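You operate a simulated robot arm through the tools that you are given. There is no shell and no other tool. Be economical: measure what you need, move in short steps, check, and stop when the job is done.

You are at the controls of a simulated robot arm. One attempt, no reset.

Task
Make the twisting machine safe and open it up for a service.
Fine: off-on knob off and big red button in first; then unlock, wind the block out, open the guard and the small black door.

The check looks at the end state, three seconds after you hand in, the way a careful person would. Anything else that was tipped, shoved, dropped, spilled or broken makes it a failure.

Robot
A 6-joint arm with a four-finger gripper on a trunk, on a base that drives. Base frame: it is fixed to the floor where the robot stands at the start and does not move with it; the origin is under the middle of the robot, x ahead of it, y to its left, z up. Readings come in cm, degrees, newtons and seconds.
Its first joint turns from -166.0 to 166.0 degrees. Places, roughly: big red button [50, 0, 80]; black wheel [30, -60, 80]; blue lever [60, -80, 110]; orange lock lever [20, -80, 80]; red off-on knob [60, 0, 100]; small black door [90, 120, 70]; yellow guard [60, -50, 100]. Payload 3.67 kg.
The TCP is the grasp point between the finger pads, 2.8 cm short of the fingertips. In the tool frame z runs along the fingers and y along their closing line. Largest opening 11.2 cm; the body of the gripper starts 7.3 cm behind the TCP.
Orientation is told as [roll, pitch, yaw] about the base's x, y, z axes, in that order, counted from this pose: with the fingers straight down and closing along the base's y, the tool's x points along the base's -x, its y along +y and its z along -z.

Tools
- The arm moves only by the tool send_rows. Its argument "rows" is a list of rows, each an object of numbers (a shift or turn left out is 0, a gripper value left out holds the last): "x", "y", "z": the shift along the base's x, y, z in mm; "rx", "ry", "rz": the turn, a rotation vector about the base's x, y, z in degrees. In form: [{"x": .., "y": .., "z": .., "rx": .., "ry": .., "rz": ..}, ...]. A call has 1 to 20 rows; each row is the pose to reach, as a shift and turn from the pose commanded when the call began. "claw" is the finger opening in mm, from 0 to 112, set as the call begins (left out, the last holds). A row lasts 0.2 s, in which the tool goes at most 5 cm and 8.6 degrees; a call with a longer step from one row to the next is refused whole, and so is a gripper value outside its range. A pose out of reach is approached as far as the arm can. The call stops where the force on the tool passes 70 N (or 10 N more than at its start, if that is more) or the arm is blocked; 0.2 s more then pass. The fingers move at their own pace and stop on an object; they squeeze with about 42 N. The grip force told is the motor's: it shows also when the fingers shut on nothing. Time passes only in rows, and 0.2 s behind the last, so rows that repeat a pose let the fingers close. The reply holds the time, the measured pose of the TCP, the force on the tool along the base axes, the opening and the grip force, in the units named above and with some noise, with the torque about the TCP (base axes, N m) and any sound that the robot's microphone picked up.
- Cameras (640 x 400 px; columns grow to the right, rows downward): "scene" is now at [8.45, 15.1, 134.01]; the picture's right is [-0.71, -0.71, 0.00], its down [-0.33, 0.34, -0.88] and it looks along [0.62, -0.62, -0.47] (base axes); focal length 216 px, centre (320, 200). "wrist" rides on the gripper at [6, -1.8, -10.4] in the tool frame; the picture's right is [0.29, 0.96, 0.00], its down [-0.80, 0.24, -0.55] and it looks along [-0.53, 0.16, 0.83] (tool axes); focal length 234 px, centre (320, 200).
- grab_frame(camera): a new picture of that camera. It takes no simulated time.
- steer(legs): drives the robot by 1 to 6 legs, each [ahead, left, turn to the left] in cm, cm and degrees, along the robot's own axes; the way and the turn of a leg run together, so that a leg with both is an arc; at most 150 cm and 180 degrees a leg. The arm and the cameras ride along, it lands a little off, and it stops where it bumps. It gives what a move gives.
- head_to(pan, tilt): turns the head with the scene camera to pan (to the left, within 143 degrees either way) and tilt (down, from -29 to 69), counted from straight ahead of the robot. It gives what a move gives.
- probe_pixels(camera, pixels): for up to 12 pixels [column, row] of the newest picture of that camera ("zoom" is the newest enlarged one), the place [x, y, z] in the base frame of the surface seen there, good to about 0.2 cm. It takes no simulated time.
- zoom(camera, box): a new picture of the part [left, top, right, bottom] of that camera's present view, enlarged. It takes no simulated time.
- hand_in(): hands the job in; it is judged then, once.

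Go step by step. Measure first, check grasps and placings, and put right what went wrong. The budget is 80 turns and 52 pictures, counting those below and the enlarged ones. Unless the task says otherwise, let go and move clear before handing in.

The tools are called after "Request:" by a JSON object that holds its "api" and its "payload". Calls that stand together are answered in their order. send_rows: Moves the arm, as the interface text tells. Its arguments: {"type":"object","properties":{"rows":{"type":"array","items":{"type":"object","properties":{"x":{"type":"number"},"y":{"type":"number"},"z":{"type":"number"},"rx":{"type":"number"},"ry":{"type":"number"},"rz":{"type":"number"}}}},"claw":{"type":"number"}},"required":["rows"]} The other tools are called the same way: steer (legs) drives the base; head_to (pan, tilt) turns the head that bears the scene camera; grab_frame (camera) takes a picture; probe_pixels (camera, pixels) gives the place of the surface under pixels of a picture; zoom (camera, box) takes an enlarged picture of a part of a camera's view; hand_in () hands the job in.

At the start:

```text
time_s: 0.0
position: [57.6, -24.4, 131.32]
tool_rot: [0.0, 0.0, 0.0]
ft_force: [0.4, -0.3, 0.3]
moment: [-0.01, 0.03, -0.01]
finger_gap: 11.19
gripper_force: 0.1
robot x, y, heading: [-0.25, -0.16, 0.2]
head pan, tilt: [-45.1, 28.2]
```

scene: 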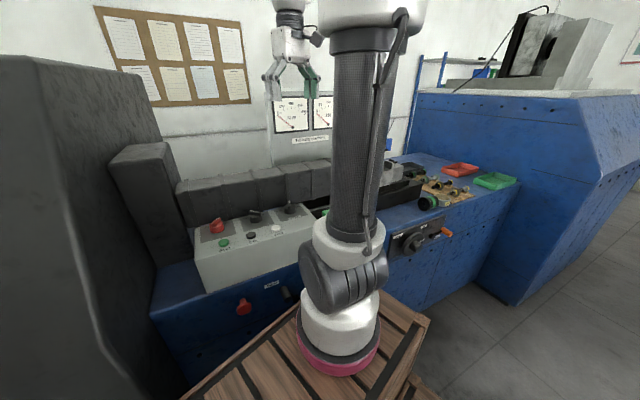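
wrist: 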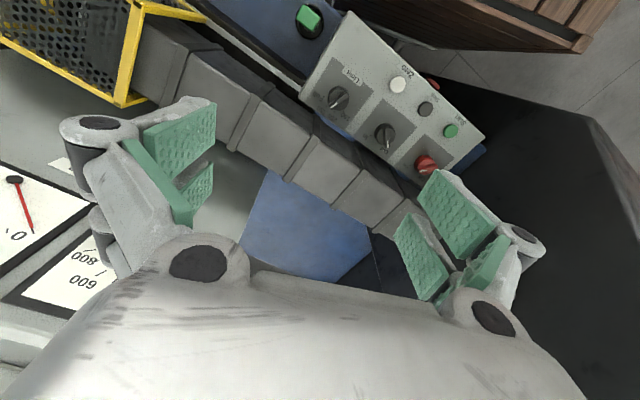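

The scene shows the control box (knob at about 215,226, red button at 243,306) and the lock lever and wheel near (445,232). I'll zoom in on both areas.

Request:
{"api": "zoom", "payload": {"camera": "scene", "box": [150, 180, 340, 340]}}

Request:
{"api": "probe_pixels", "payload": {"camera": "scene", "pixels": [[215, 226], [224, 242], [243, 306], [238, 300], [262, 308], [200, 245], [208, 290], [300, 258], [285, 293], [445, 232], [415, 242], [395, 240]]}}

Request:
{"api": "zoom", "payload": {"camera": "scene", "box": [370, 130, 530, 270]}}

```text
2.50 times, centred on (245, 260) of scene
```

zoom: 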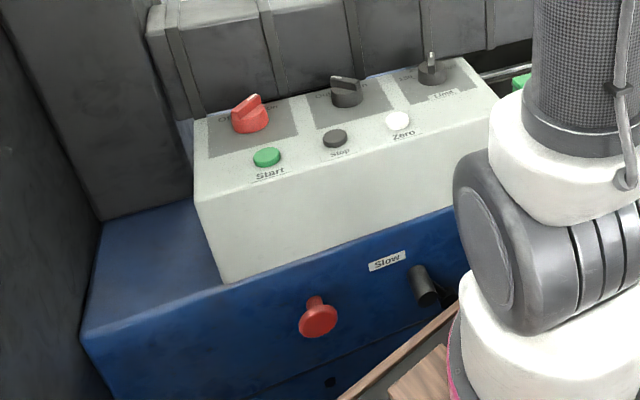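

```text
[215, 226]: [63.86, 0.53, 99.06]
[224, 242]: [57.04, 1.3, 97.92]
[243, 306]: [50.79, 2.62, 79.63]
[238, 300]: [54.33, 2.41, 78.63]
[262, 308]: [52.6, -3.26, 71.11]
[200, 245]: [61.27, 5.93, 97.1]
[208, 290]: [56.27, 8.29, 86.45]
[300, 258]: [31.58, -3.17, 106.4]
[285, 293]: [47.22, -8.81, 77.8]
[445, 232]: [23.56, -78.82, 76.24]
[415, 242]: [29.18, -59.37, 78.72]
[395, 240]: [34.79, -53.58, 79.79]
```

```text
2.86 times, centred on (450, 200) of scene
```

zoom: 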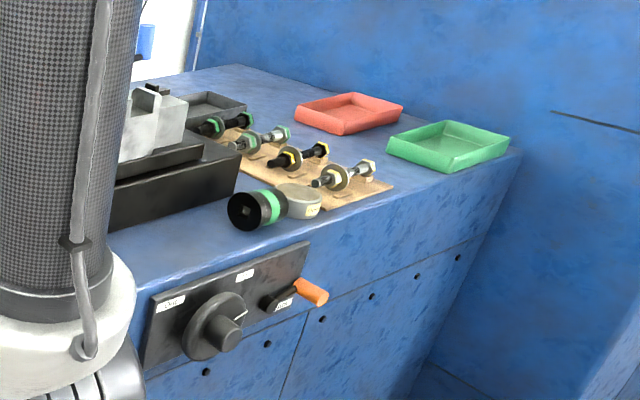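

The panel plate shows labels around the red knob; I'll enlarge it in the wrist view and the scene view to read which way is off.

Request:
{"api": "zoom", "payload": {"camera": "wrist", "box": [300, 60, 500, 190]}}

Request:
{"api": "zoom", "payload": {"camera": "scene", "box": [190, 195, 270, 255]}}

```text
3.08 times, centred on (400, 125) of wrist
```

zoom: 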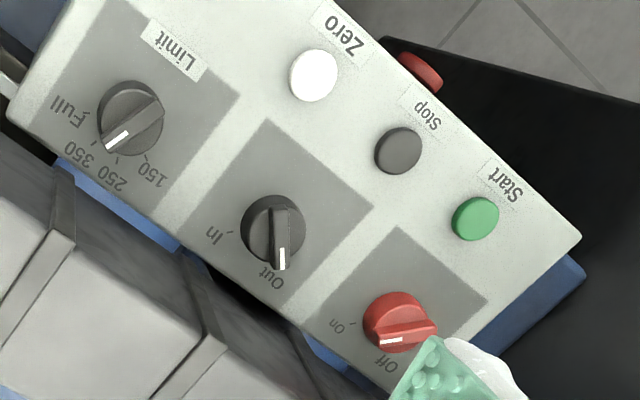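

```text
6.67 times, centred on (230, 225) of scene
```

zoom: 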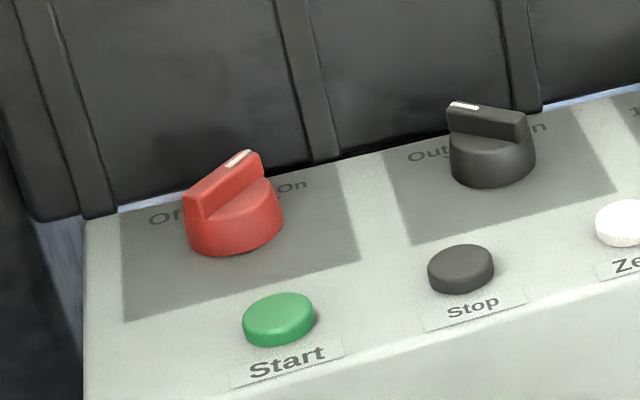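

The mark points to "On"; "Off" lies further left. I'll probe the knob and its labels, plus the panel plane.

Request:
{"api": "probe_pixels", "payload": {"camera": "zoom", "pixels": [[240, 158], [192, 205], [220, 190], [240, 210], [232, 250], [160, 217], [295, 186], [135, 300], [340, 190], [280, 320], [125, 215], [350, 258]]}}

Request:
{"api": "zoom", "payload": {"camera": "wrist", "box": [380, 130, 460, 180]}}

```text
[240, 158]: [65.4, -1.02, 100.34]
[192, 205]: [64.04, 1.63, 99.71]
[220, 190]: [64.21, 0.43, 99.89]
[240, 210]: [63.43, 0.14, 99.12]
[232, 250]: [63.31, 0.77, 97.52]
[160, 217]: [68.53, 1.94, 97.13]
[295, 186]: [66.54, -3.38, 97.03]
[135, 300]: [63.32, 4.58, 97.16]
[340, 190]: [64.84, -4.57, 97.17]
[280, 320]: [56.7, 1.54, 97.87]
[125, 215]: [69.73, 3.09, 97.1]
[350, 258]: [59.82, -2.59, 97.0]
```

```text
8.00 times, centred on (420, 155) of wrist
```

zoom: 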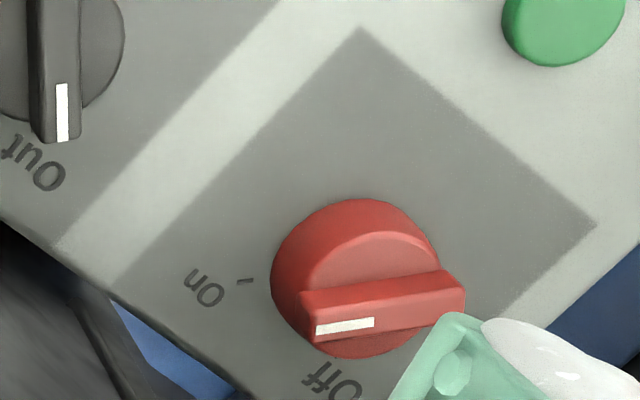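

The panel is level at z≈97.1 and the ridge points to On (about -63°), with Off about 90° anticlockwise. I'll probe the knob in this closer view.

Request:
{"api": "probe_pixels", "payload": {"camera": "zoom", "pixels": [[312, 318], [455, 282], [375, 285], [385, 310], [385, 320], [345, 327], [365, 260], [285, 265], [365, 350], [360, 215], [335, 375], [210, 290]]}}

Request:
{"api": "head_to", "payload": {"pan": -75, "tilt": 20}}

Request:
{"api": "grab_frame", "payload": {"camera": "scene"}}

```text
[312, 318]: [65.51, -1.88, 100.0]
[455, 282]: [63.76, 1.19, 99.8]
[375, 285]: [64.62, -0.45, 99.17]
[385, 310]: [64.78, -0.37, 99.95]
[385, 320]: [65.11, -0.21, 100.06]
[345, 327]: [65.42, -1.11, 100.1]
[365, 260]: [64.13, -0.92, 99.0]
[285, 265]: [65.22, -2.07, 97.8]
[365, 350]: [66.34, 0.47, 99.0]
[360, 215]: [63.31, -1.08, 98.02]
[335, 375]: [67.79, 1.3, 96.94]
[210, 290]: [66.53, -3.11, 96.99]
```

```text
time_s: 0.9
position: [57.57, -24.54, 131.12]
tool_rot: [0.0, 0.0, 0.0]
ft_force: [0.9, -0.6, -0.4]
moment: [-0.02, 0.0, 0.02]
finger_gap: 11.22
gripper_force: 0.1
robot x, y, heading: [-0.21, 0.45, -0.0]
head pan, tilt: [-75.0, 20.0]
```

```text
44 pictures are left
```

scene: 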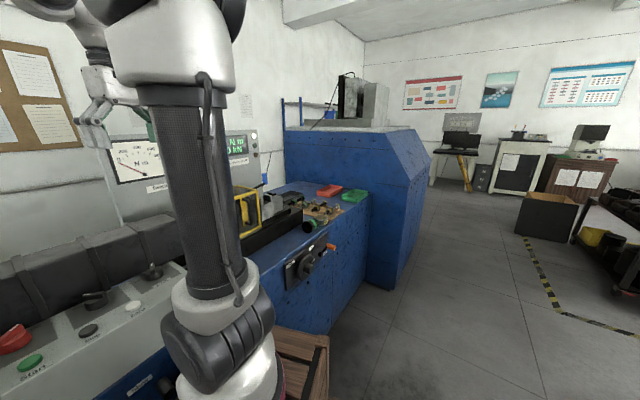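

Knob centre is about (64.8, -0.2), ridge top z≈100, disc top z≈99. I'll move above it with the fingers turned -61° and partly closed.

Request:
{"api": "send_rows", "payload": {"rows": [{"x": 9, "y": 30, "rz": -7.6}, {"x": 18, "y": 61, "rz": -15.2}, {"x": 27, "y": 91, "rz": -22.9}, {"x": 36, "y": 122, "rz": -30.5}, {"x": 45, "y": 152, "rz": -38.1}, {"x": 54, "y": 183, "rz": -45.7}, {"x": 63, "y": 213, "rz": -53.4}, {"x": 72, "y": 243, "rz": -61}, {"x": 72, "y": 243, "z": -45, "rz": -61}, {"x": 72, "y": 243, "z": -90, "rz": -61}, {"x": 72, "y": 243, "z": -130, "rz": -61}, {"x": 72, "y": 243, "z": -150, "rz": -61}, {"x": 72, "y": 243, "z": -150, "rz": -61}], "claw": 36}}

Request:
{"api": "grab_frame", "payload": {"camera": "wrist"}}

Request:
{"api": "head_to", "payload": {"pan": -20, "tilt": 30}}

Request:
{"api": "grab_frame", "payload": {"camera": "scene"}}

```text
time_s: 3.8
position: [64.53, -0.19, 116.03]
tool_rot: [0.0, 0.0, -61.0]
ft_force: [0.6, 0.9, 0.3]
moment: [-0.01, 0.01, 0.02]
finger_gap: 3.58
gripper_force: 0.1
robot x, y, heading: [0.11, -0.13, 0.1]
head pan, tilt: [-75.0, 20.0]
```

```text
43 pictures are left
```

wrist: 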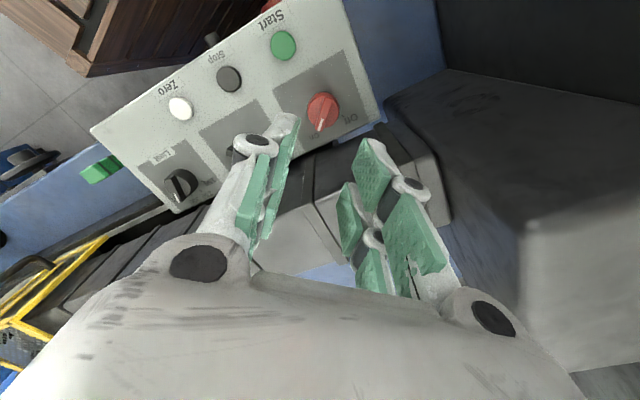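

```text
time_s: 5.0
position: [64.5, -0.25, 116.02]
tool_rot: [0.0, 0.0, -61.0]
ft_force: [0.0, 0.0, -1.5]
moment: [-0.01, 0.01, -0.02]
finger_gap: 3.58
gripper_force: 0.1
robot x, y, heading: [0.32, 0.06, -0.2]
head pan, tilt: [-20.0, 30.0]
```

```text
42 pictures are left
```

scene: 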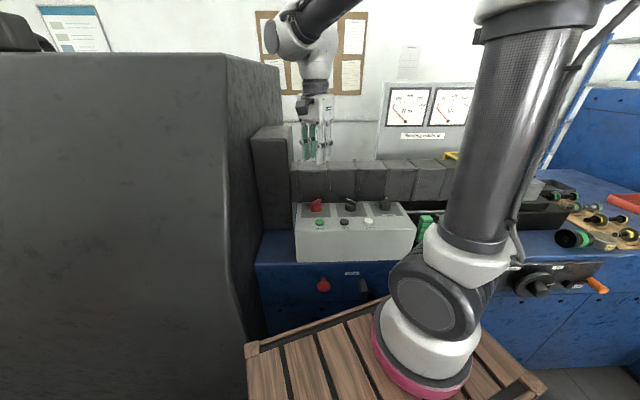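

The gripper is above the knob; bellows behind at (315,170) and (310,165). Probing them for clearance.

Request:
{"api": "probe_pixels", "payload": {"camera": "scene", "pixels": [[310, 167], [345, 167], [315, 195], [270, 130], [270, 170], [317, 205], [322, 284], [322, 158]]}}

Request:
{"api": "probe_pixels", "payload": {"camera": "wrist", "pixels": [[323, 123], [317, 130], [330, 100], [390, 130], [320, 170], [430, 160]]}}

```text
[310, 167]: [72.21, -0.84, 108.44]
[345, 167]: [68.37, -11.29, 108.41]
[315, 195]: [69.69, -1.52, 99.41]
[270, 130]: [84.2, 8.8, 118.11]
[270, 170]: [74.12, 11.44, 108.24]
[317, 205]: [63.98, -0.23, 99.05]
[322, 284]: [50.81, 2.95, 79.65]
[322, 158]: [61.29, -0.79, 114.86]
```

```text
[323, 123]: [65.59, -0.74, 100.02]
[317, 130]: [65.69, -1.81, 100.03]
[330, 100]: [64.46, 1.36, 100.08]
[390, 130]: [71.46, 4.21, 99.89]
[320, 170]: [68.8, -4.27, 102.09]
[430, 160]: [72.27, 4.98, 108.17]
```

Bellows top is z≈108.4 about 5 cm behind, so the gripper body clears at TCP z≈102. Descending to straddle the ridge.

Request:
{"api": "send_rows", "payload": {"rows": [{"x": 4, "z": -40}, {"x": 4, "z": -80}, {"x": 4, "z": -110}, {"x": 4, "z": -128}, {"x": 4, "z": -138}, {"x": 4, "z": -138}]}}

Request:
{"api": "zoom", "payload": {"camera": "scene", "box": [270, 130, 400, 230]}}

Request:
{"api": "grab_frame", "payload": {"camera": "wrist"}}

```text
time_s: 6.4
position: [65.15, -0.19, 102.34]
tool_rot: [0.0, 0.0, -61.0]
ft_force: [-1.1, 0.0, 0.2]
moment: [0.02, -0.03, -0.01]
finger_gap: 3.58
gripper_force: 0.1
robot x, y, heading: [0.05, 0.04, 0.1]
head pan, tilt: [-20.0, 30.0]
```

```text
4.00 times, centred on (335, 180) of scene
```

zoom: 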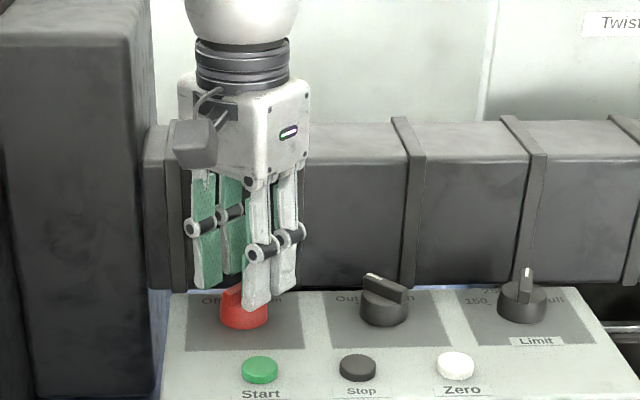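

```text
40 pictures are left
```

wrist: 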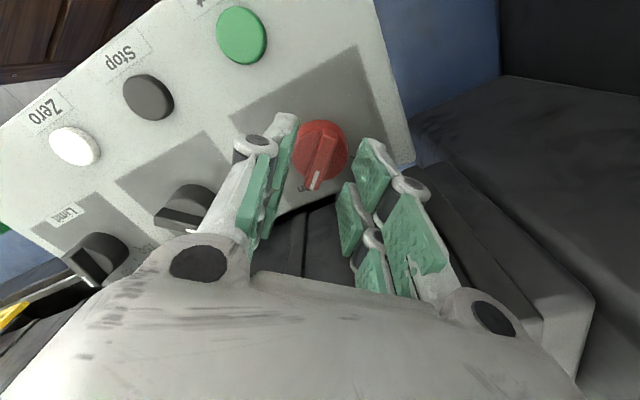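

The fingers straddle the ridge with tips just under its top. I'll lower 3 mm and close.

Request:
{"api": "send_rows", "payload": {"rows": [{"z": -3}, {"z": -3}, {"z": -3}]}}

Request:
{"api": "send_rows", "payload": {"rows": [{}, {}, {}, {}], "claw": 4}}

```text
time_s: 7.2
position: [65.24, -0.13, 102.09]
tool_rot: [0.1, 0.1, -61.1]
ft_force: [0.8, -0.1, 0.7]
moment: [0.02, 0.02, 0.0]
finger_gap: 3.59
gripper_force: 0.0
robot x, y, heading: [-0.16, -0.01, 0.1]
head pan, tilt: [-20.0, 30.0]
```

```text
time_s: 8.2
position: [65.17, -0.22, 101.98]
tool_rot: [0.0, 0.1, -61.1]
ft_force: [-10.8, -7.6, -7.1]
moment: [-0.52, 0.07, 0.03]
finger_gap: 1.02
gripper_force: 45.3
robot x, y, heading: [-0.38, 0.5, 0.4]
head pan, tilt: [-20.0, 30.0]
```

Gripped the 1.0 cm ridge. Now turning it +88° in steps with a small centring shift.

Request:
{"api": "send_rows", "payload": {"rows": [{"x": -2, "y": -1}, {"x": -2, "y": -1, "rz": 8}, {"x": -2, "y": -1, "rz": 16}, {"x": -2, "y": -1, "rz": 24}, {"x": -2, "y": -1, "rz": 32}, {"x": -2, "y": -1, "rz": 40}, {"x": -2, "y": -1, "rz": 48}, {"x": -2, "y": -1, "rz": 56}, {"x": -2, "y": -1, "rz": 64}, {"x": -2, "y": -1, "rz": 72}, {"x": -2, "y": -1, "rz": 80}, {"x": -2, "y": -1, "rz": 88}, {"x": -2, "y": -1, "rz": 90}, {"x": -2, "y": -1, "rz": 90}]}}

```text
time_s: 11.2
position: [64.92, -0.22, 102.13]
tool_rot: [0.0, 0.0, 28.9]
ft_force: [7.6, 47.6, 7.5]
moment: [1.36, -0.65, -1.71]
finger_gap: 1.07
gripper_force: 45.1
robot x, y, heading: [0.05, -0.01, -0.1]
head pan, tilt: [-20.0, 30.0]
```

It turned 90° and now pushes against a stop. I'll release, rise, and look.

Request:
{"api": "send_rows", "payload": {"rows": [{}, {}, {"z": 20}, {"z": 60}, {"z": 100}, {"z": 140}, {"z": 140}], "claw": 36}}

Request:
{"api": "zoom", "payload": {"camera": "scene", "box": [280, 190, 360, 240]}}

Request:
{"api": "zoom", "payload": {"camera": "scene", "box": [280, 250, 410, 330]}}

Request:
{"api": "probe_pixels", "payload": {"camera": "zoom", "pixels": [[210, 165], [200, 180], [225, 175], [220, 150], [213, 185], [260, 180], [150, 180], [210, 225]]}}

```text
time_s: 12.8
position: [64.94, -0.15, 115.92]
tool_rot: [-0.1, -0.1, 29.0]
ft_force: [-0.2, -0.9, -0.6]
moment: [0.0, 0.01, -0.01]
finger_gap: 3.58
gripper_force: 0.0
robot x, y, heading: [-0.14, 0.27, 0.1]
head pan, tilt: [-20.0, 30.0]
```

```text
8.00 times, centred on (320, 215) of scene
```

zoom: 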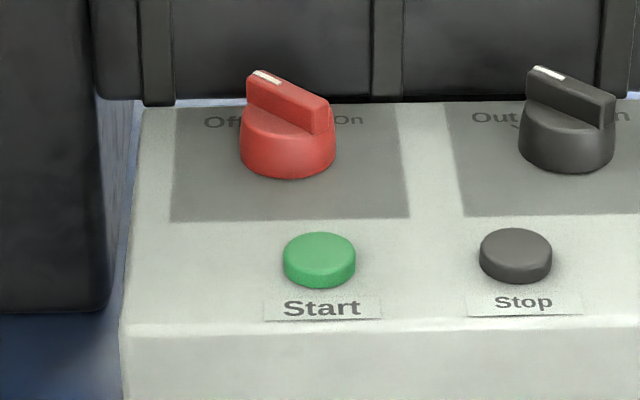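

```text
4.92 times, centred on (345, 290) of scene
```

zoom: 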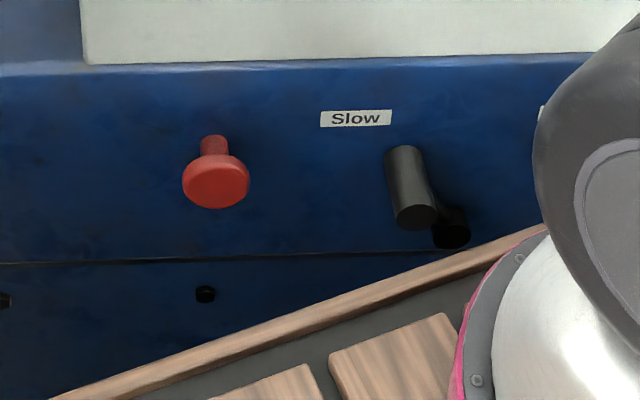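

```text
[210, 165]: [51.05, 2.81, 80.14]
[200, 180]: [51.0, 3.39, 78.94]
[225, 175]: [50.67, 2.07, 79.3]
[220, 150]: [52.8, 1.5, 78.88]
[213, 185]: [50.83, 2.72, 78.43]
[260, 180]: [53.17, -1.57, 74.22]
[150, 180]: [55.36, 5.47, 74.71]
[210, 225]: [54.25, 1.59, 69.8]
```

The knob now points to Off, and the mushroom button sits at (51, 2.8, 79.3). I want to back the base up for horizontal work, so I'll look behind and to the left first.

Request:
{"api": "head_to", "payload": {"pan": 140, "tilt": 35}}

Request:
{"api": "grab_frame", "payload": {"camera": "scene"}}

Request:
{"api": "head_to", "payload": {"pan": -140, "tilt": 35}}

Request:
{"api": "grab_frame", "payload": {"camera": "scene"}}

Request:
{"api": "head_to", "payload": {"pan": 50, "tilt": 25}}

Request:
{"api": "grab_frame", "payload": {"camera": "scene"}}

```text
time_s: 15.2
position: [65.02, -0.1, 115.9]
tool_rot: [0.0, 0.1, 29.0]
ft_force: [0.4, -0.3, 0.1]
moment: [0.02, -0.01, -0.02]
finger_gap: 3.59
gripper_force: 0.0
robot x, y, heading: [0.08, 0.09, -0.2]
head pan, tilt: [140.0, 35.0]
```

```text
37 pictures are left
```

scene: 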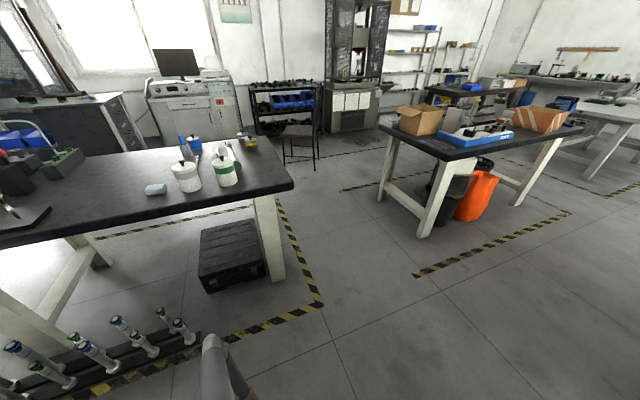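

```text
time_s: 19.1
position: [64.92, -0.2, 115.84]
tool_rot: [0.0, -0.1, 29.0]
ft_force: [0.2, 0.2, -0.5]
moment: [-0.01, 0.01, -0.02]
finger_gap: 3.6
gripper_force: 0.1
robot x, y, heading: [-0.37, -0.34, -0.2]
head pan, tilt: [-140.0, 35.0]
```

```text
36 pictures are left
```

scene: 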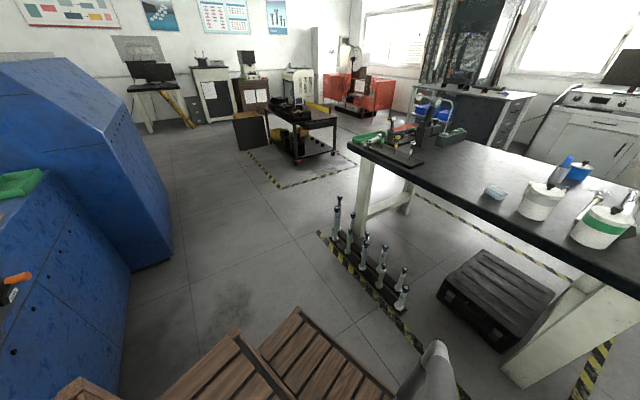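

```text
time_s: 21.9
position: [65.03, -0.09, 115.93]
tool_rot: [0.0, 0.0, 29.0]
ft_force: [-0.4, -1.0, 0.1]
moment: [0.03, 0.01, 0.01]
finger_gap: 3.62
gripper_force: 0.0
robot x, y, heading: [-0.17, -0.09, -0.3]
head pan, tilt: [50.0, 25.0]
```

```text
35 pictures are left
```

scene: 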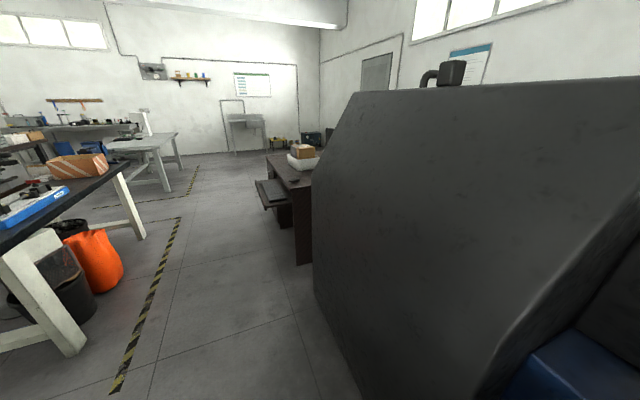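

There is a rack of tall pieces on the floor behind me and wood slats close by. I'll look down near the base and measure.

Request:
{"api": "head_to", "payload": {"pan": -143, "tilt": 60}}

Request:
{"api": "grab_frame", "payload": {"camera": "scene"}}

Request:
{"api": "probe_pixels", "payload": {"camera": "scene", "pixels": [[300, 150], [200, 200], [150, 250], [250, 300], [100, 300], [350, 200], [400, 150], [320, 60], [450, 100], [300, 350], [100, 200], [400, 300]]}}

```text
time_s: 24.8
position: [65.0, -0.08, 115.85]
tool_rot: [0.0, -0.1, 29.0]
ft_force: [0.0, -0.5, -1.1]
moment: [0.01, -0.02, 0.03]
finger_gap: 3.61
gripper_force: 0.1
robot x, y, heading: [-0.05, -0.1, 0.2]
head pan, tilt: [-143.0, 60.0]
```

```text
34 pictures are left
```

scene: 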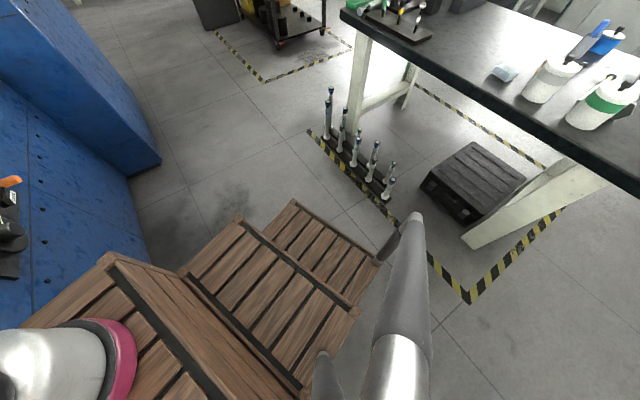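

```text
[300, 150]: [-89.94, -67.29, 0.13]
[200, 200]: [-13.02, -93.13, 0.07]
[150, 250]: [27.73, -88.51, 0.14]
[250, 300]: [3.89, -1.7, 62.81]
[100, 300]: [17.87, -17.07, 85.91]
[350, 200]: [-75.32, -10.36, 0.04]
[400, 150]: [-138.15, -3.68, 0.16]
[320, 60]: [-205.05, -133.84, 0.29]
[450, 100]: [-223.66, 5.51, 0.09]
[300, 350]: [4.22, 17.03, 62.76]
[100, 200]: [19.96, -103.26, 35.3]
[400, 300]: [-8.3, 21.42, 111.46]
```

The wood steps seem to be my own trunk (axis-aligned, descending behind). I'll measure the step extents, the rack and black case to know how far I may back up.

Request:
{"api": "probe_pixels", "payload": {"camera": "scene", "pixels": [[292, 202], [378, 262], [355, 312], [238, 218], [388, 197], [330, 135], [318, 385], [425, 185], [470, 220], [105, 258], [185, 272], [462, 245]]}}

```text
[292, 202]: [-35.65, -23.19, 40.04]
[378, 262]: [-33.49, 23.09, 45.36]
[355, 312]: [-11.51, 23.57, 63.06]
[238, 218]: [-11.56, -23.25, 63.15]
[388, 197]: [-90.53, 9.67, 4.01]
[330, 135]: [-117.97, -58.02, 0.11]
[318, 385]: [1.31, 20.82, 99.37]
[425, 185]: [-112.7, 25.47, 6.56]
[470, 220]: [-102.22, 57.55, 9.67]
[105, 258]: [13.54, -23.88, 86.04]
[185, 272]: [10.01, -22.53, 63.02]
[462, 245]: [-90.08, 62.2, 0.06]
```

Trunk spans y ±23.5 and back to x≈-36; the rack starts at x≈-90, so I can safely back up 35 cm. First a short 10 cm test then the rest.

Request:
{"api": "steer", "payload": {"legs": [[-10, 0, 0], [-25, 0, 0]]}}

Request:
{"api": "head_to", "payload": {"pan": -35, "tilt": 25}}

Request:
{"api": "grab_frame", "payload": {"camera": "scene"}}

```text
time_s: 27.4
position: [29.6, 0.01, 115.93]
tool_rot: [0.0, 0.0, 29.0]
ft_force: [0.1, -0.1, 0.1]
moment: [0.04, 0.0, 0.0]
finger_gap: 3.63
gripper_force: 0.0
robot x, y, heading: [-35.16, -0.44, 0.4]
head pan, tilt: [-143.0, 60.0]
```

```text
time_s: 29.2
position: [29.67, -0.09, 115.9]
tool_rot: [0.0, 0.0, 29.1]
ft_force: [-1.3, 1.2, 1.0]
moment: [-0.03, 0.03, 0.0]
finger_gap: 3.6
gripper_force: 0.0
robot x, y, heading: [-35.53, -0.06, 0.1]
head pan, tilt: [-35.0, 25.0]
```

```text
33 pictures are left
```

scene: 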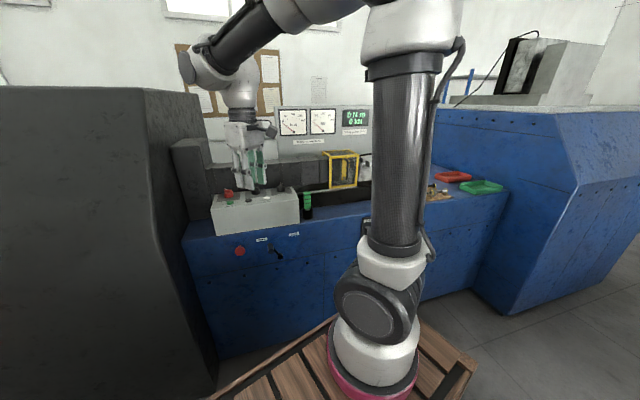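

Backed up fine; trunk moves with me. Now I'll yaw the tool to -17.5° and move in front of the control box, then tip it horizontal.

Request:
{"api": "send_rows", "payload": {"rows": [{"x": 20, "y": 7, "z": -15, "rz": -7.8}, {"x": 40, "y": 14, "z": -30, "rz": -15.5}, {"x": 60, "y": 21, "z": -45, "rz": -23.3}, {"x": 80, "y": 28, "z": -60, "rz": -31}, {"x": 100, "y": 35, "z": -75, "rz": -38.8}, {"x": 120, "y": 42, "z": -90, "rz": -46.5}, {"x": 145, "y": 50, "z": -105, "rz": -46.5}], "claw": 0}}

Request:
{"api": "send_rows", "payload": {"rows": [{"rx": -2.5, "ry": -7.8}, {"rx": -4.9, "ry": -15.6}, {"rx": -7.4, "ry": -23.4}, {"rx": -9.8, "ry": -31.2}, {"rx": -12.3, "ry": -39}, {"rx": -14.8, "ry": -46.8}, {"rx": -17.2, "ry": -54.6}, {"rx": -19.7, "ry": -62.4}, {"rx": -22.1, "ry": -70.2}, {"rx": -24.6, "ry": -78}, {"rx": -27.06, "ry": -85.8}, {"rx": -27.06, "ry": -85.8}]}}

```text
time_s: 30.8
position: [44.02, 4.96, 105.49]
tool_rot: [0.0, -0.1, -17.5]
ft_force: [0.0, -0.1, 1.7]
moment: [0.01, -0.02, -0.02]
finger_gap: 0.02
gripper_force: 36.1
robot x, y, heading: [-35.37, 0.2, 0.1]
head pan, tilt: [-35.0, 25.0]
```

```text
time_s: 33.4
position: [44.44, 5.23, 106.26]
tool_rot: [-77.0, -89.5, 59.5]
ft_force: [0.4, 0.4, -0.2]
moment: [-0.01, -0.03, -0.01]
finger_gap: 0.0
gripper_force: 35.5
out of reach, approached as far as the arm can: row 11, 12
robot x, y, heading: [-35.61, 0.05, 0.4]
head pan, tilt: [-35.0, 25.0]
```

Tool is nearly horizontal at (44.4, 5.2, 106). Lowering to button height.

Request:
{"api": "send_rows", "payload": {"rows": [{"z": -45}, {"z": -90}, {"z": -135}, {"z": -180}, {"z": -225}, {"z": -267}, {"z": -267}]}}

Request:
{"api": "grab_frame", "payload": {"camera": "scene"}}

Request:
{"api": "grab_frame", "payload": {"camera": "wrist"}}

```text
time_s: 35.0
position: [54.84, 11.64, 85.67]
tool_rot: [-82.4, -84.7, 63.9]
ft_force: [-29.1, 1.1, 13.8]
moment: [-0.12, -0.11, -0.14]
finger_gap: 0.01
gripper_force: 35.5
out of reach, approached as far as the arm can: row 1, 2, 3, 4, 5, 6, 7
robot x, y, heading: [-35.42, 0.06, 0.0]
head pan, tilt: [-35.0, 25.0]
stopped in row 7: the force on the tool passed its limit at 76 N (the readings are from after the stop); the commanded pose is now the measured one
```

```text
32 pictures are left
```

scene: 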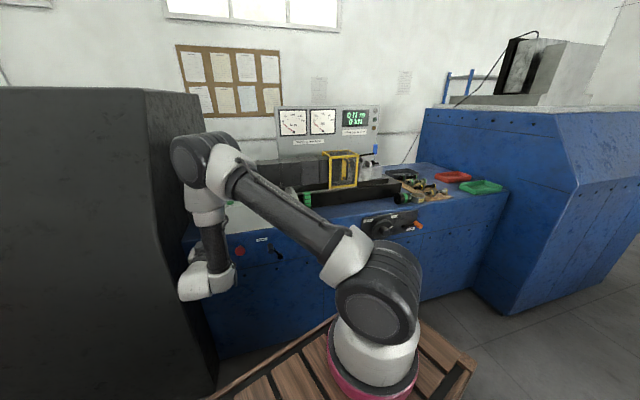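

```text
31 pictures are left
```

wrist: 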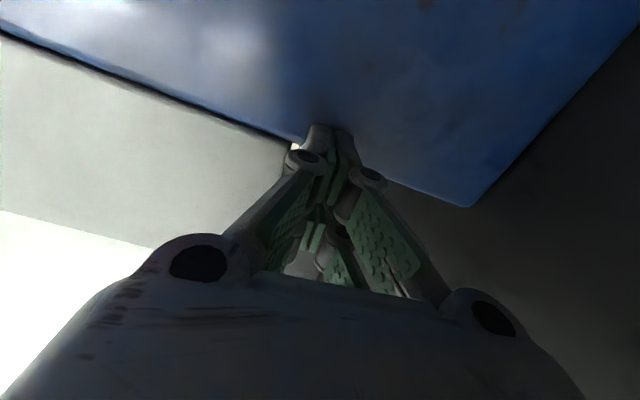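

The horizontal pose is too cramped and the finger touched the flat machine body below the box; nothing seems disturbed. I'll back off up and away while tipping back to 45°, which should reach comfortably.

Request:
{"api": "send_rows", "payload": {"rows": [{"x": -20, "y": -10, "z": 10, "rx": 2.4, "ry": 7.6}, {"x": -45, "y": -20, "z": 40, "rx": 4.8, "ry": 15.2}, {"x": -65, "y": -35, "z": 80, "rx": 7.2, "ry": 22.8}, {"x": -85, "y": -50, "z": 110, "rx": 9.6, "ry": 30.4}, {"x": -100, "y": -60, "z": 140, "rx": 12, "ry": 38}, {"x": -110, "y": -66, "z": 160, "rx": 13.6, "ry": 43}, {"x": -110, "y": -66, "z": 160, "rx": 13.6, "ry": 43}]}}

Request:
{"api": "zoom", "payload": {"camera": "scene", "box": [170, 140, 350, 290]}}

```text
time_s: 36.6
position: [43.95, 5.26, 101.32]
tool_rot: [-5.8, -43.7, -10.5]
ft_force: [0.2, -0.5, 0.3]
moment: [0.03, -0.01, -0.03]
finger_gap: 0.0
gripper_force: 35.7
robot x, y, heading: [-35.38, -0.34, 0.2]
head pan, tilt: [-35.0, 25.0]
```

```text
2.67 times, centred on (260, 215) of scene
```

zoom: 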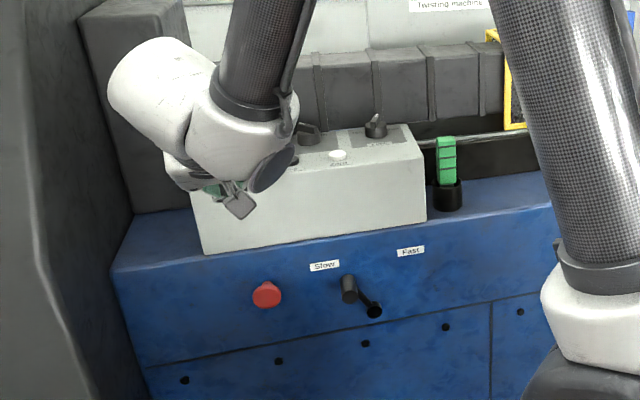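

Nothing was disturbed. Now descend with the 45° tool to stand about 3–4 cm off the button.

Request:
{"api": "send_rows", "payload": {"rows": [{"z": -45}, {"z": -90}, {"z": -135}, {"z": -175}, {"x": 5, "y": -10, "z": -195}, {"x": 5, "y": -10, "z": -195}]}}

Request:
{"api": "zoom", "payload": {"camera": "scene", "box": [170, 180, 330, 300]}}

Request:
{"api": "zoom", "payload": {"camera": "wrist", "box": [160, 50, 480, 250]}}

```text
time_s: 38.0
position: [44.77, 4.03, 81.98]
tool_rot: [-5.9, -43.9, -10.5]
ft_force: [0.6, -0.1, -0.3]
moment: [0.0, 0.01, 0.03]
finger_gap: 0.01
gripper_force: 35.3
robot x, y, heading: [-36.0, -0.21, 0.3]
head pan, tilt: [-35.0, 25.0]
```

```text
3.33 times, centred on (250, 240) of scene
```

zoom: 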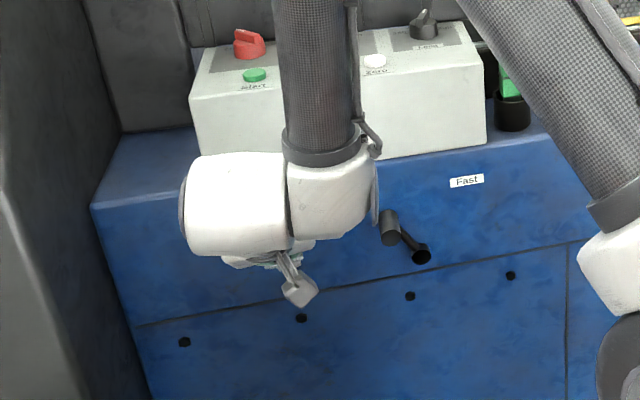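

```text
2.00 times, centred on (320, 150) of wrist
```

zoom: 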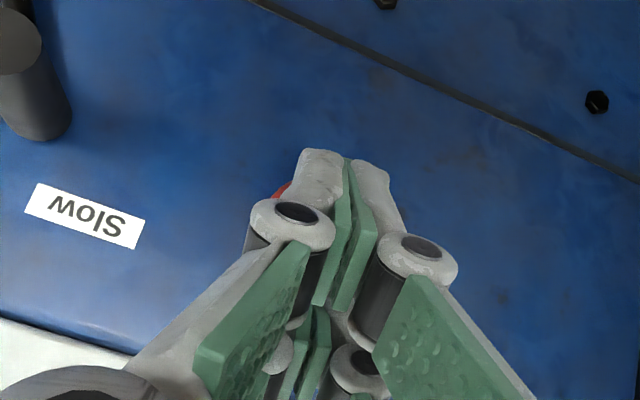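

Tip is at about (46.7, 3.6, 80), button at (50.9, 2.8, 79.3). Lower 6 mm and push along the inward normal.

Request:
{"api": "send_rows", "payload": {"rows": [{"z": -6}, {"x": 15, "y": -4.5, "z": -6}, {"x": 30, "y": -9, "z": -6}, {"x": 38, "y": -11, "z": -6}, {"x": 42, "y": -12.5, "z": -6}, {"x": 46, "y": -14, "z": -6}, {"x": 50, "y": -15, "z": -6}, {"x": 54, "y": -16, "z": -6}, {"x": 58, "y": -17.5, "z": -6}, {"x": 62, "y": -19, "z": -6}, {"x": 66, "y": -20, "z": -6}]}}

```text
time_s: 40.2
position: [50.29, 2.49, 81.49]
tool_rot: [-6.0, -43.5, -10.0]
ft_force: [-38.1, 4.2, 34.3]
moment: [-0.05, 0.07, -0.23]
finger_gap: 0.62
gripper_force: 35.4
robot x, y, heading: [-35.78, 0.61, 0.1]
head pan, tilt: [-35.0, 25.0]
stopped in row 11: the force on the tool passed its limit at 75 N (the readings are from after the stop); the commanded pose is now the measured one
```

Stopped at 75 N with the tip near x≈52.2. Withdraw and check whether it latched.

Request:
{"api": "send_rows", "payload": {"rows": [{"x": -20, "y": 6}, {"x": -50, "y": 15}, {"x": -65, "y": 15, "z": 40}, {"x": -65, "y": -10, "z": 85}, {"x": -65, "y": -30, "z": 130}, {"x": -65, "y": -50, "z": 170}]}}

Request:
{"api": "zoom", "payload": {"camera": "scene", "box": [190, 210, 310, 290]}}

Request:
{"api": "probe_pixels", "payload": {"camera": "zoom", "pixels": [[265, 215], [250, 220], [255, 225], [275, 215], [260, 205], [260, 190], [260, 250]]}}

```text
refused: row 4 steps farther than a row can; nothing moved
```

```text
5.00 times, centred on (250, 250) of scene
```

zoom: 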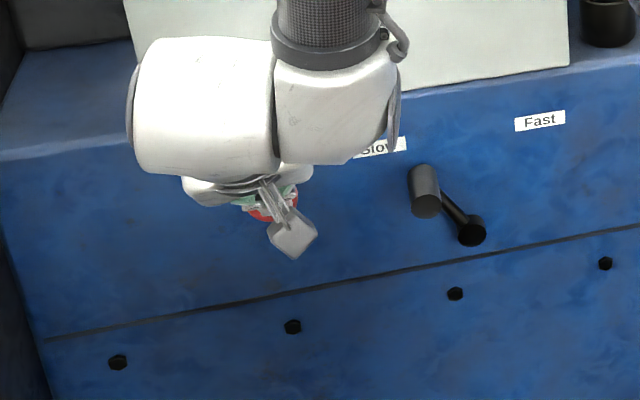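

```text
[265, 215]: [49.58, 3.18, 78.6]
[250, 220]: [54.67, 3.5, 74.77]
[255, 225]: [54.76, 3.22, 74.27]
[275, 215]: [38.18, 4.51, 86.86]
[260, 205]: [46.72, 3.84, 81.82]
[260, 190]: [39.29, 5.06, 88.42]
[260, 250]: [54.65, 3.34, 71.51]
```

The withdraw was refused for one long step; repeating with smaller steps.

Request:
{"api": "send_rows", "payload": {"rows": [{"x": -20, "y": 6}, {"x": -50, "y": 15}, {"x": -65, "y": 15, "z": 40}, {"x": -65, "y": 5, "z": 80}, {"x": -65, "y": -10, "z": 120}, {"x": -65, "y": -25, "z": 160}]}}

Request:
{"api": "zoom", "payload": {"camera": "scene", "box": [190, 210, 310, 290]}}

Request:
{"api": "probe_pixels", "payload": {"camera": "zoom", "pixels": [[265, 215], [250, 200], [255, 210], [275, 215], [250, 215], [250, 225], [235, 205]]}}

```text
time_s: 41.6
position: [44.34, -0.03, 97.36]
tool_rot: [-6.2, -43.2, -10.0]
ft_force: [0.1, 0.0, 0.0]
moment: [0.03, 0.02, 0.0]
finger_gap: 0.01
gripper_force: 35.9
robot x, y, heading: [-35.73, 0.36, -0.1]
head pan, tilt: [-35.0, 25.0]
```

```text
5.00 times, centred on (250, 250) of scene
```

zoom: 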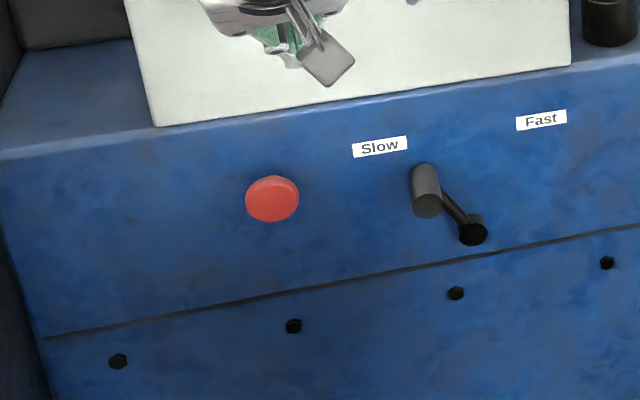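

```text
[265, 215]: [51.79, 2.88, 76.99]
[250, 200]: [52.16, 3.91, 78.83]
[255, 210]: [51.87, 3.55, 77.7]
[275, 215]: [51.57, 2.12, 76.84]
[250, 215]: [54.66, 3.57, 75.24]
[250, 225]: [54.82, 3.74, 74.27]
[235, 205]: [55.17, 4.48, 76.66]
```

The button went in about 0.9 cm and stayed. I'll zoom closer to see whether any stem gap remains.

Request:
{"api": "zoom", "payload": {"camera": "scene", "box": [228, 236, 260, 256]}}

Request:
{"api": "probe_pixels", "payload": {"camera": "zoom", "pixels": [[320, 210], [320, 150], [350, 110], [280, 240], [460, 240], [190, 240], [320, 340], [320, 80]]}}

```text
16.00 times, centred on (244, 246) of scene
```

zoom: 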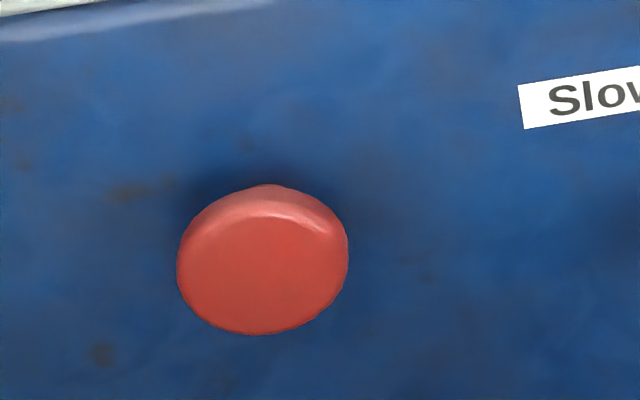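

```text
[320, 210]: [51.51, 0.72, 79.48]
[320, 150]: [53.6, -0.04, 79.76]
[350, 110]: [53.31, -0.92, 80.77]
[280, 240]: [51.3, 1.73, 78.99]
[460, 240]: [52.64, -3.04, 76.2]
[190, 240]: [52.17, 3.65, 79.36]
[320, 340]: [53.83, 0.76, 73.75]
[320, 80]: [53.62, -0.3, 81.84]
```

A little stem is still visible, so I'll press once more at centre to confirm it's fully home.

Request:
{"api": "send_rows", "payload": {"rows": [{"y": 20, "z": -40}, {"y": 36, "z": -80}, {"y": 38, "z": -120}, {"y": 38, "z": -161}, {"x": 15, "y": 34, "z": -163}, {"x": 35, "y": 28, "z": -163}, {"x": 45, "y": 25, "z": -163}, {"x": 52, "y": 23, "z": -163}, {"x": 58, "y": 21, "z": -163}, {"x": 63, "y": 19.5, "z": -163}, {"x": 68, "y": 18, "z": -163}, {"x": 73, "y": 16.5, "z": -163}, {"x": 78, "y": 15, "z": -163}, {"x": 83, "y": 13.5, "z": -163}]}}

Request:
{"api": "send_rows", "payload": {"rows": [{"x": -20, "y": 6}, {"x": -50, "y": 15}, {"x": -65, "y": 15, "z": 40}, {"x": -65, "y": 5, "z": 80}, {"x": -65, "y": -10, "z": 120}, {"x": -65, "y": -25, "z": 160}]}}

Request:
{"api": "zoom", "payload": {"camera": "scene", "box": [228, 236, 260, 256]}}

Request:
{"api": "probe_pixels", "payload": {"camera": "zoom", "pixels": [[262, 255], [280, 240], [240, 270], [300, 280]]}}

```text
time_s: 43.7
position: [49.15, 2.18, 80.82]
tool_rot: [-6.2, -42.9, -9.5]
ft_force: [-39.7, 2.9, 35.0]
moment: [-0.1, -0.48, 0.08]
finger_gap: 0.02
gripper_force: 35.8
robot x, y, heading: [-35.46, 0.1, 0.4]
head pan, tilt: [-35.0, 25.0]
stopped in row 10: the force on the tool passed its limit at 78 N (the readings are from after the stop); the commanded pose is now the measured one
```

```text
time_s: 45.1
position: [42.83, -0.56, 96.38]
tool_rot: [-6.1, -42.6, -9.6]
ft_force: [1.2, 0.4, -0.1]
moment: [0.0, 0.0, 0.01]
finger_gap: 0.0
gripper_force: 35.9
robot x, y, heading: [-35.49, -0.18, 0.3]
head pan, tilt: [-35.0, 25.0]
```

```text
16.00 times, centred on (244, 246) of scene
```

zoom: 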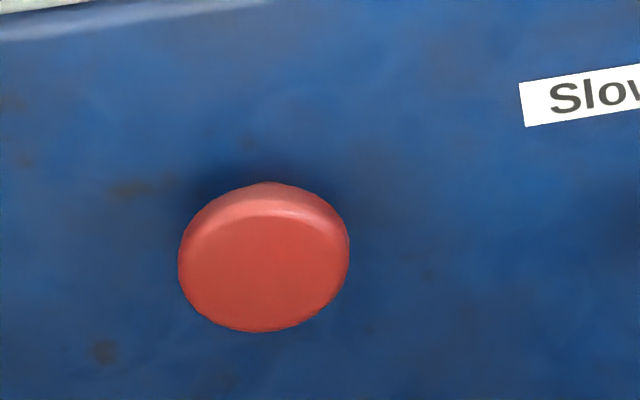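

```text
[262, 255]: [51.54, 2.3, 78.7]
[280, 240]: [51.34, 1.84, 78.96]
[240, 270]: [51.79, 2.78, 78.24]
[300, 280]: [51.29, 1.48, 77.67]
```

It hit a hard stop and did not move further: button is fully in. Now look at the lock lever and wheel.

Request:
{"api": "head_to", "payload": {"pan": -62, "tilt": 30}}

Request:
{"api": "grab_frame", "payload": {"camera": "scene"}}

```text
time_s: 46.0
position: [42.81, -0.56, 96.28]
tool_rot: [-6.2, -42.8, -9.7]
ft_force: [-0.2, 0.2, 0.6]
moment: [0.0, 0.0, -0.04]
finger_gap: 0.0
gripper_force: 35.2
robot x, y, heading: [-35.78, 0.01, 0.1]
head pan, tilt: [-62.0, 30.0]
```

```text
23 pictures are left
```

scene: 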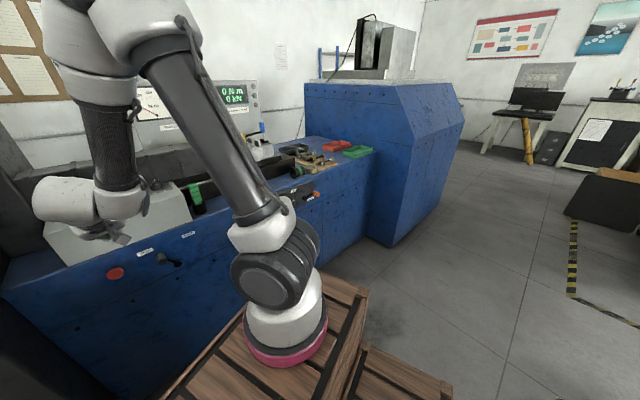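

I'll retract and raise the arm, then turn the robot parallel to the machine front (heading -107°) so that the wheel is within comfortable horizontal reach.

Request:
{"api": "send_rows", "payload": {"rows": [{"x": -20, "z": 35}, {"x": -40, "z": 70}, {"x": -60, "z": 105}, {"x": -80, "z": 140}, {"x": -100, "z": 175}, {"x": -120, "z": 200}], "claw": 40}}

Request:
{"api": "steer", "payload": {"legs": [[0, 0, -107], [13.4, 10.8, 0]]}}

Request:
{"api": "head_to", "payload": {"pan": 72, "tilt": 35}}

Request:
{"api": "grab_frame", "payload": {"camera": "scene"}}

```text
time_s: 47.4
position: [31.02, -0.45, 116.49]
tool_rot: [-6.2, -42.8, -9.6]
ft_force: [-0.3, 1.6, -0.2]
moment: [0.02, 0.01, 0.0]
finger_gap: 3.99
gripper_force: 0.0
robot x, y, heading: [-35.81, -0.0, 0.4]
head pan, tilt: [-62.0, 30.0]
```

```text
time_s: 53.3
position: [-46.13, -79.98, 116.54]
tool_rot: [-6.2, -42.8, -114.7]
ft_force: [-0.2, -0.6, -0.2]
moment: [-0.06, 0.01, 0.0]
finger_gap: 3.99
gripper_force: 0.0
robot x, y, heading: [-28.5, -15.72, -104.9]
head pan, tilt: [-62.0, 30.0]
```

```text
time_s: 55.5
position: [-46.26, -79.81, 116.46]
tool_rot: [-6.1, -42.8, -114.7]
ft_force: [0.9, 0.3, -0.9]
moment: [0.01, -0.01, 0.02]
finger_gap: 4.01
gripper_force: 0.0
robot x, y, heading: [-28.44, -15.72, -104.6]
head pan, tilt: [72.0, 35.0]
```

```text
22 pictures are left
```

scene: 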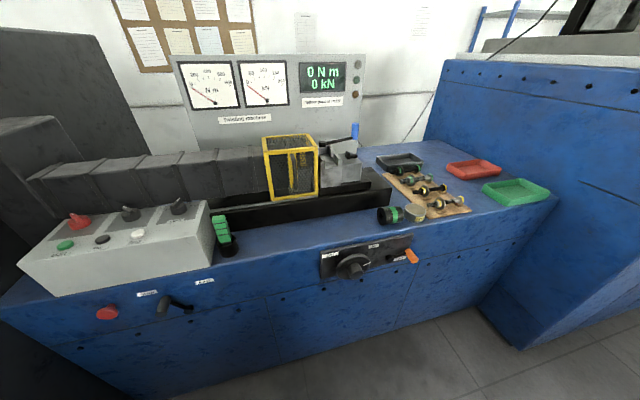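

Excellent unobstructed view: wheel at (352,265), lever at (411,256), guard at (292,167). Zooming on the wheel panel and on the guard/block.

Request:
{"api": "zoom", "payload": {"camera": "scene", "box": [310, 225, 430, 300]}}

Request:
{"api": "probe_pixels", "payload": {"camera": "zoom", "pixels": [[228, 220], [255, 215], [170, 170], [235, 160], [205, 240], [545, 165], [510, 165], [475, 170], [450, 120], [440, 200], [80, 150], [400, 210]]}}

Request:
{"api": "zoom", "payload": {"camera": "scene", "box": [240, 110, 400, 235]}}

Request:
{"api": "probe_pixels", "payload": {"camera": "zoom", "pixels": [[92, 135], [300, 130], [250, 115], [120, 350], [310, 330], [465, 90], [440, 130], [420, 230], [590, 310], [480, 220], [100, 250], [205, 250]]}}

```text
5.33 times, centred on (370, 262) of scene
```

zoom: 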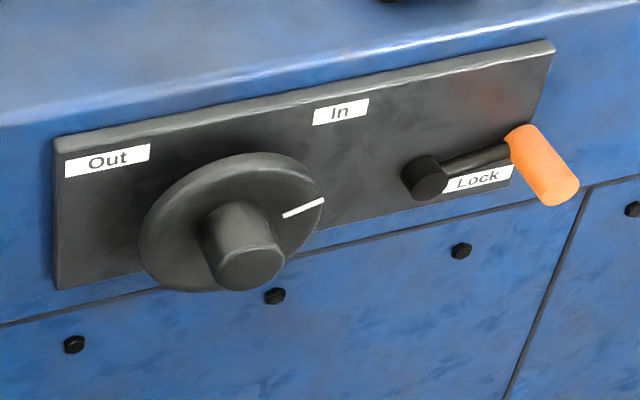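

```text
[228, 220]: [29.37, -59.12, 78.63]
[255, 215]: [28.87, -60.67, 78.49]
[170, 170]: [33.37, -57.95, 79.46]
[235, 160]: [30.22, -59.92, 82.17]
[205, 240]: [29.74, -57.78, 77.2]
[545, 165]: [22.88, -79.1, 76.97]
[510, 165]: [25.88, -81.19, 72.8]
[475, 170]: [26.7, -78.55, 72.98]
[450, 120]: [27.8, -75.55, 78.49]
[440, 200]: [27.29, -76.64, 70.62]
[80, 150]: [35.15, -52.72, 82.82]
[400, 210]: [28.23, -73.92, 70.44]
```

```text
3.20 times, centred on (320, 172) of scene
```

zoom: 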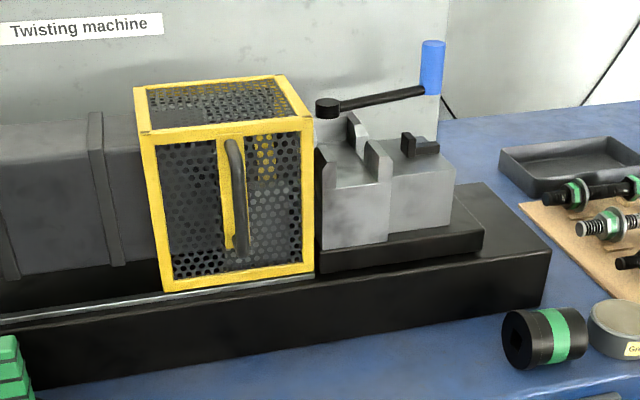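

```text
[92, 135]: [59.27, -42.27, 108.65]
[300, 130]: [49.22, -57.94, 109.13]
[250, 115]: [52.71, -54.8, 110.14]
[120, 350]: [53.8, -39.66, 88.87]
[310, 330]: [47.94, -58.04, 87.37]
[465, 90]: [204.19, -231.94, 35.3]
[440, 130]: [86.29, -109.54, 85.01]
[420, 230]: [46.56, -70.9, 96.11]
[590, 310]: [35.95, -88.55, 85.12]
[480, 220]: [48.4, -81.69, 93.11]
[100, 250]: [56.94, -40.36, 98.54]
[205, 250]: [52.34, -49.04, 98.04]
```

The lever points at "Lock"; I need to see the other mark and exact hub. Zooming close on it.

Request:
{"api": "zoom", "payload": {"camera": "scene", "box": [375, 230, 431, 270]}}

Request:
{"api": "probe_pixels", "payload": {"camera": "zoom", "pixels": [[190, 200], [175, 210], [210, 170], [290, 175], [345, 160], [400, 130], [460, 210], [430, 170], [270, 60], [120, 120], [340, 210], [130, 260]]}}

```text
10.00 times, centred on (403, 250) of scene
```

zoom: 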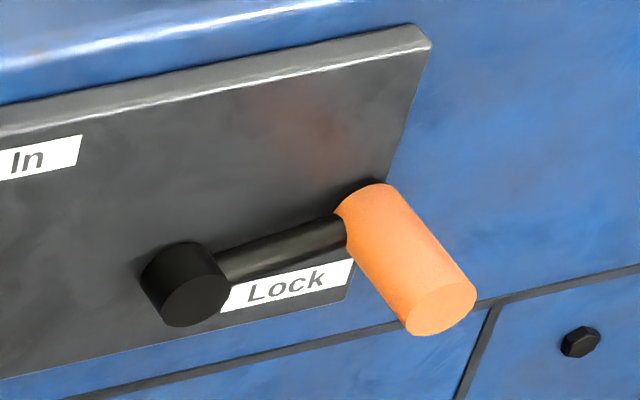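

```text
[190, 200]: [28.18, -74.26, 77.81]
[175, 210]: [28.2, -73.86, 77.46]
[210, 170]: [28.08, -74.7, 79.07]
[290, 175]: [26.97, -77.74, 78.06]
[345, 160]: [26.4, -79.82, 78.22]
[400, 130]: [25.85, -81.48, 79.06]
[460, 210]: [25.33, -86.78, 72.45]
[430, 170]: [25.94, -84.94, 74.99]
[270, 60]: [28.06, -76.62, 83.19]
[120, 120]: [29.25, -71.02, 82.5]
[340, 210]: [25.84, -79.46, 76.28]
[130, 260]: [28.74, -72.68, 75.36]
```

No "unlock" label, but the label marks its present position. Probing hub and handle.

Request:
{"api": "probe_pixels", "payload": {"camera": "zoom", "pixels": [[197, 298], [175, 265], [205, 255], [440, 305], [410, 250], [375, 210], [425, 240], [395, 280], [360, 240], [280, 245], [390, 190], [465, 280]]}}

```text
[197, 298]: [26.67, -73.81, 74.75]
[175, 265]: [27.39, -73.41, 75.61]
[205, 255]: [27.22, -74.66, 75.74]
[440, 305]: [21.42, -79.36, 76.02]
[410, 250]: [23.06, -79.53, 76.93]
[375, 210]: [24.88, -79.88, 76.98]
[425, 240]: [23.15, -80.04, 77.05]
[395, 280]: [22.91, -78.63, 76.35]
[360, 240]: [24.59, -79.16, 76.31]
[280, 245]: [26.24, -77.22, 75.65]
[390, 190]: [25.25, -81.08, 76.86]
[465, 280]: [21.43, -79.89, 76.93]
```

Hub axis is near (26.7,-73.8,74.8), handle end at (21.4,-79.5,76.3), radius ≈7 cm. I'll bring the arm round to face the panel; then tip it horizontal with closed fingers.

Request:
{"api": "send_rows", "payload": {"rows": [{"x": 4, "y": -3, "rz": 8.16}, {"x": 8, "y": -6, "rz": 16.3}, {"x": 30, "y": -30, "rz": 24.5}, {"x": 60, "y": -60, "rz": 32.6}, {"x": 100, "y": -85, "rz": 40.8}, {"x": 145, "y": -105, "rz": 49}, {"x": 190, "y": -120, "rz": 57.1}, {"x": 238, "y": -130, "rz": 65.3}, {"x": 286, "y": -130, "rz": 73.4}, {"x": 334, "y": -120, "rz": 81.6}, {"x": 382, "y": -110, "rz": 89.8}, {"x": 430, "y": -100, "z": -20, "rz": 97.9}, {"x": 460, "y": -80, "z": -50, "rz": 106.1}], "claw": 0}}

Request:
{"api": "send_rows", "payload": {"rows": [{"rx": -2.35, "ry": -7.45}, {"rx": -4.7, "ry": -14.9}, {"rx": -7.05, "ry": -22.35}, {"rx": -9.4, "ry": -29.8, "z": -30}, {"rx": -11.75, "ry": -37.25, "z": -60}, {"rx": -14.1, "ry": -44.7, "z": -100}, {"rx": -14.1, "ry": -44.7, "z": -140}, {"rx": -14.1, "ry": -44.7, "z": -160}]}}

```text
refused: row 12 steps farther than a row can; nothing moved
```

```text
time_s: 57.3
position: [-46.12, -80.01, 100.5]
tool_rot: [46.1, -23.4, -145.1]
ft_force: [-0.2, -0.1, 0.0]
moment: [-0.01, -0.02, -0.01]
finger_gap: 3.99
gripper_force: 0.1
robot x, y, heading: [-28.03, -15.21, -104.8]
head pan, tilt: [72.0, 35.0]
```

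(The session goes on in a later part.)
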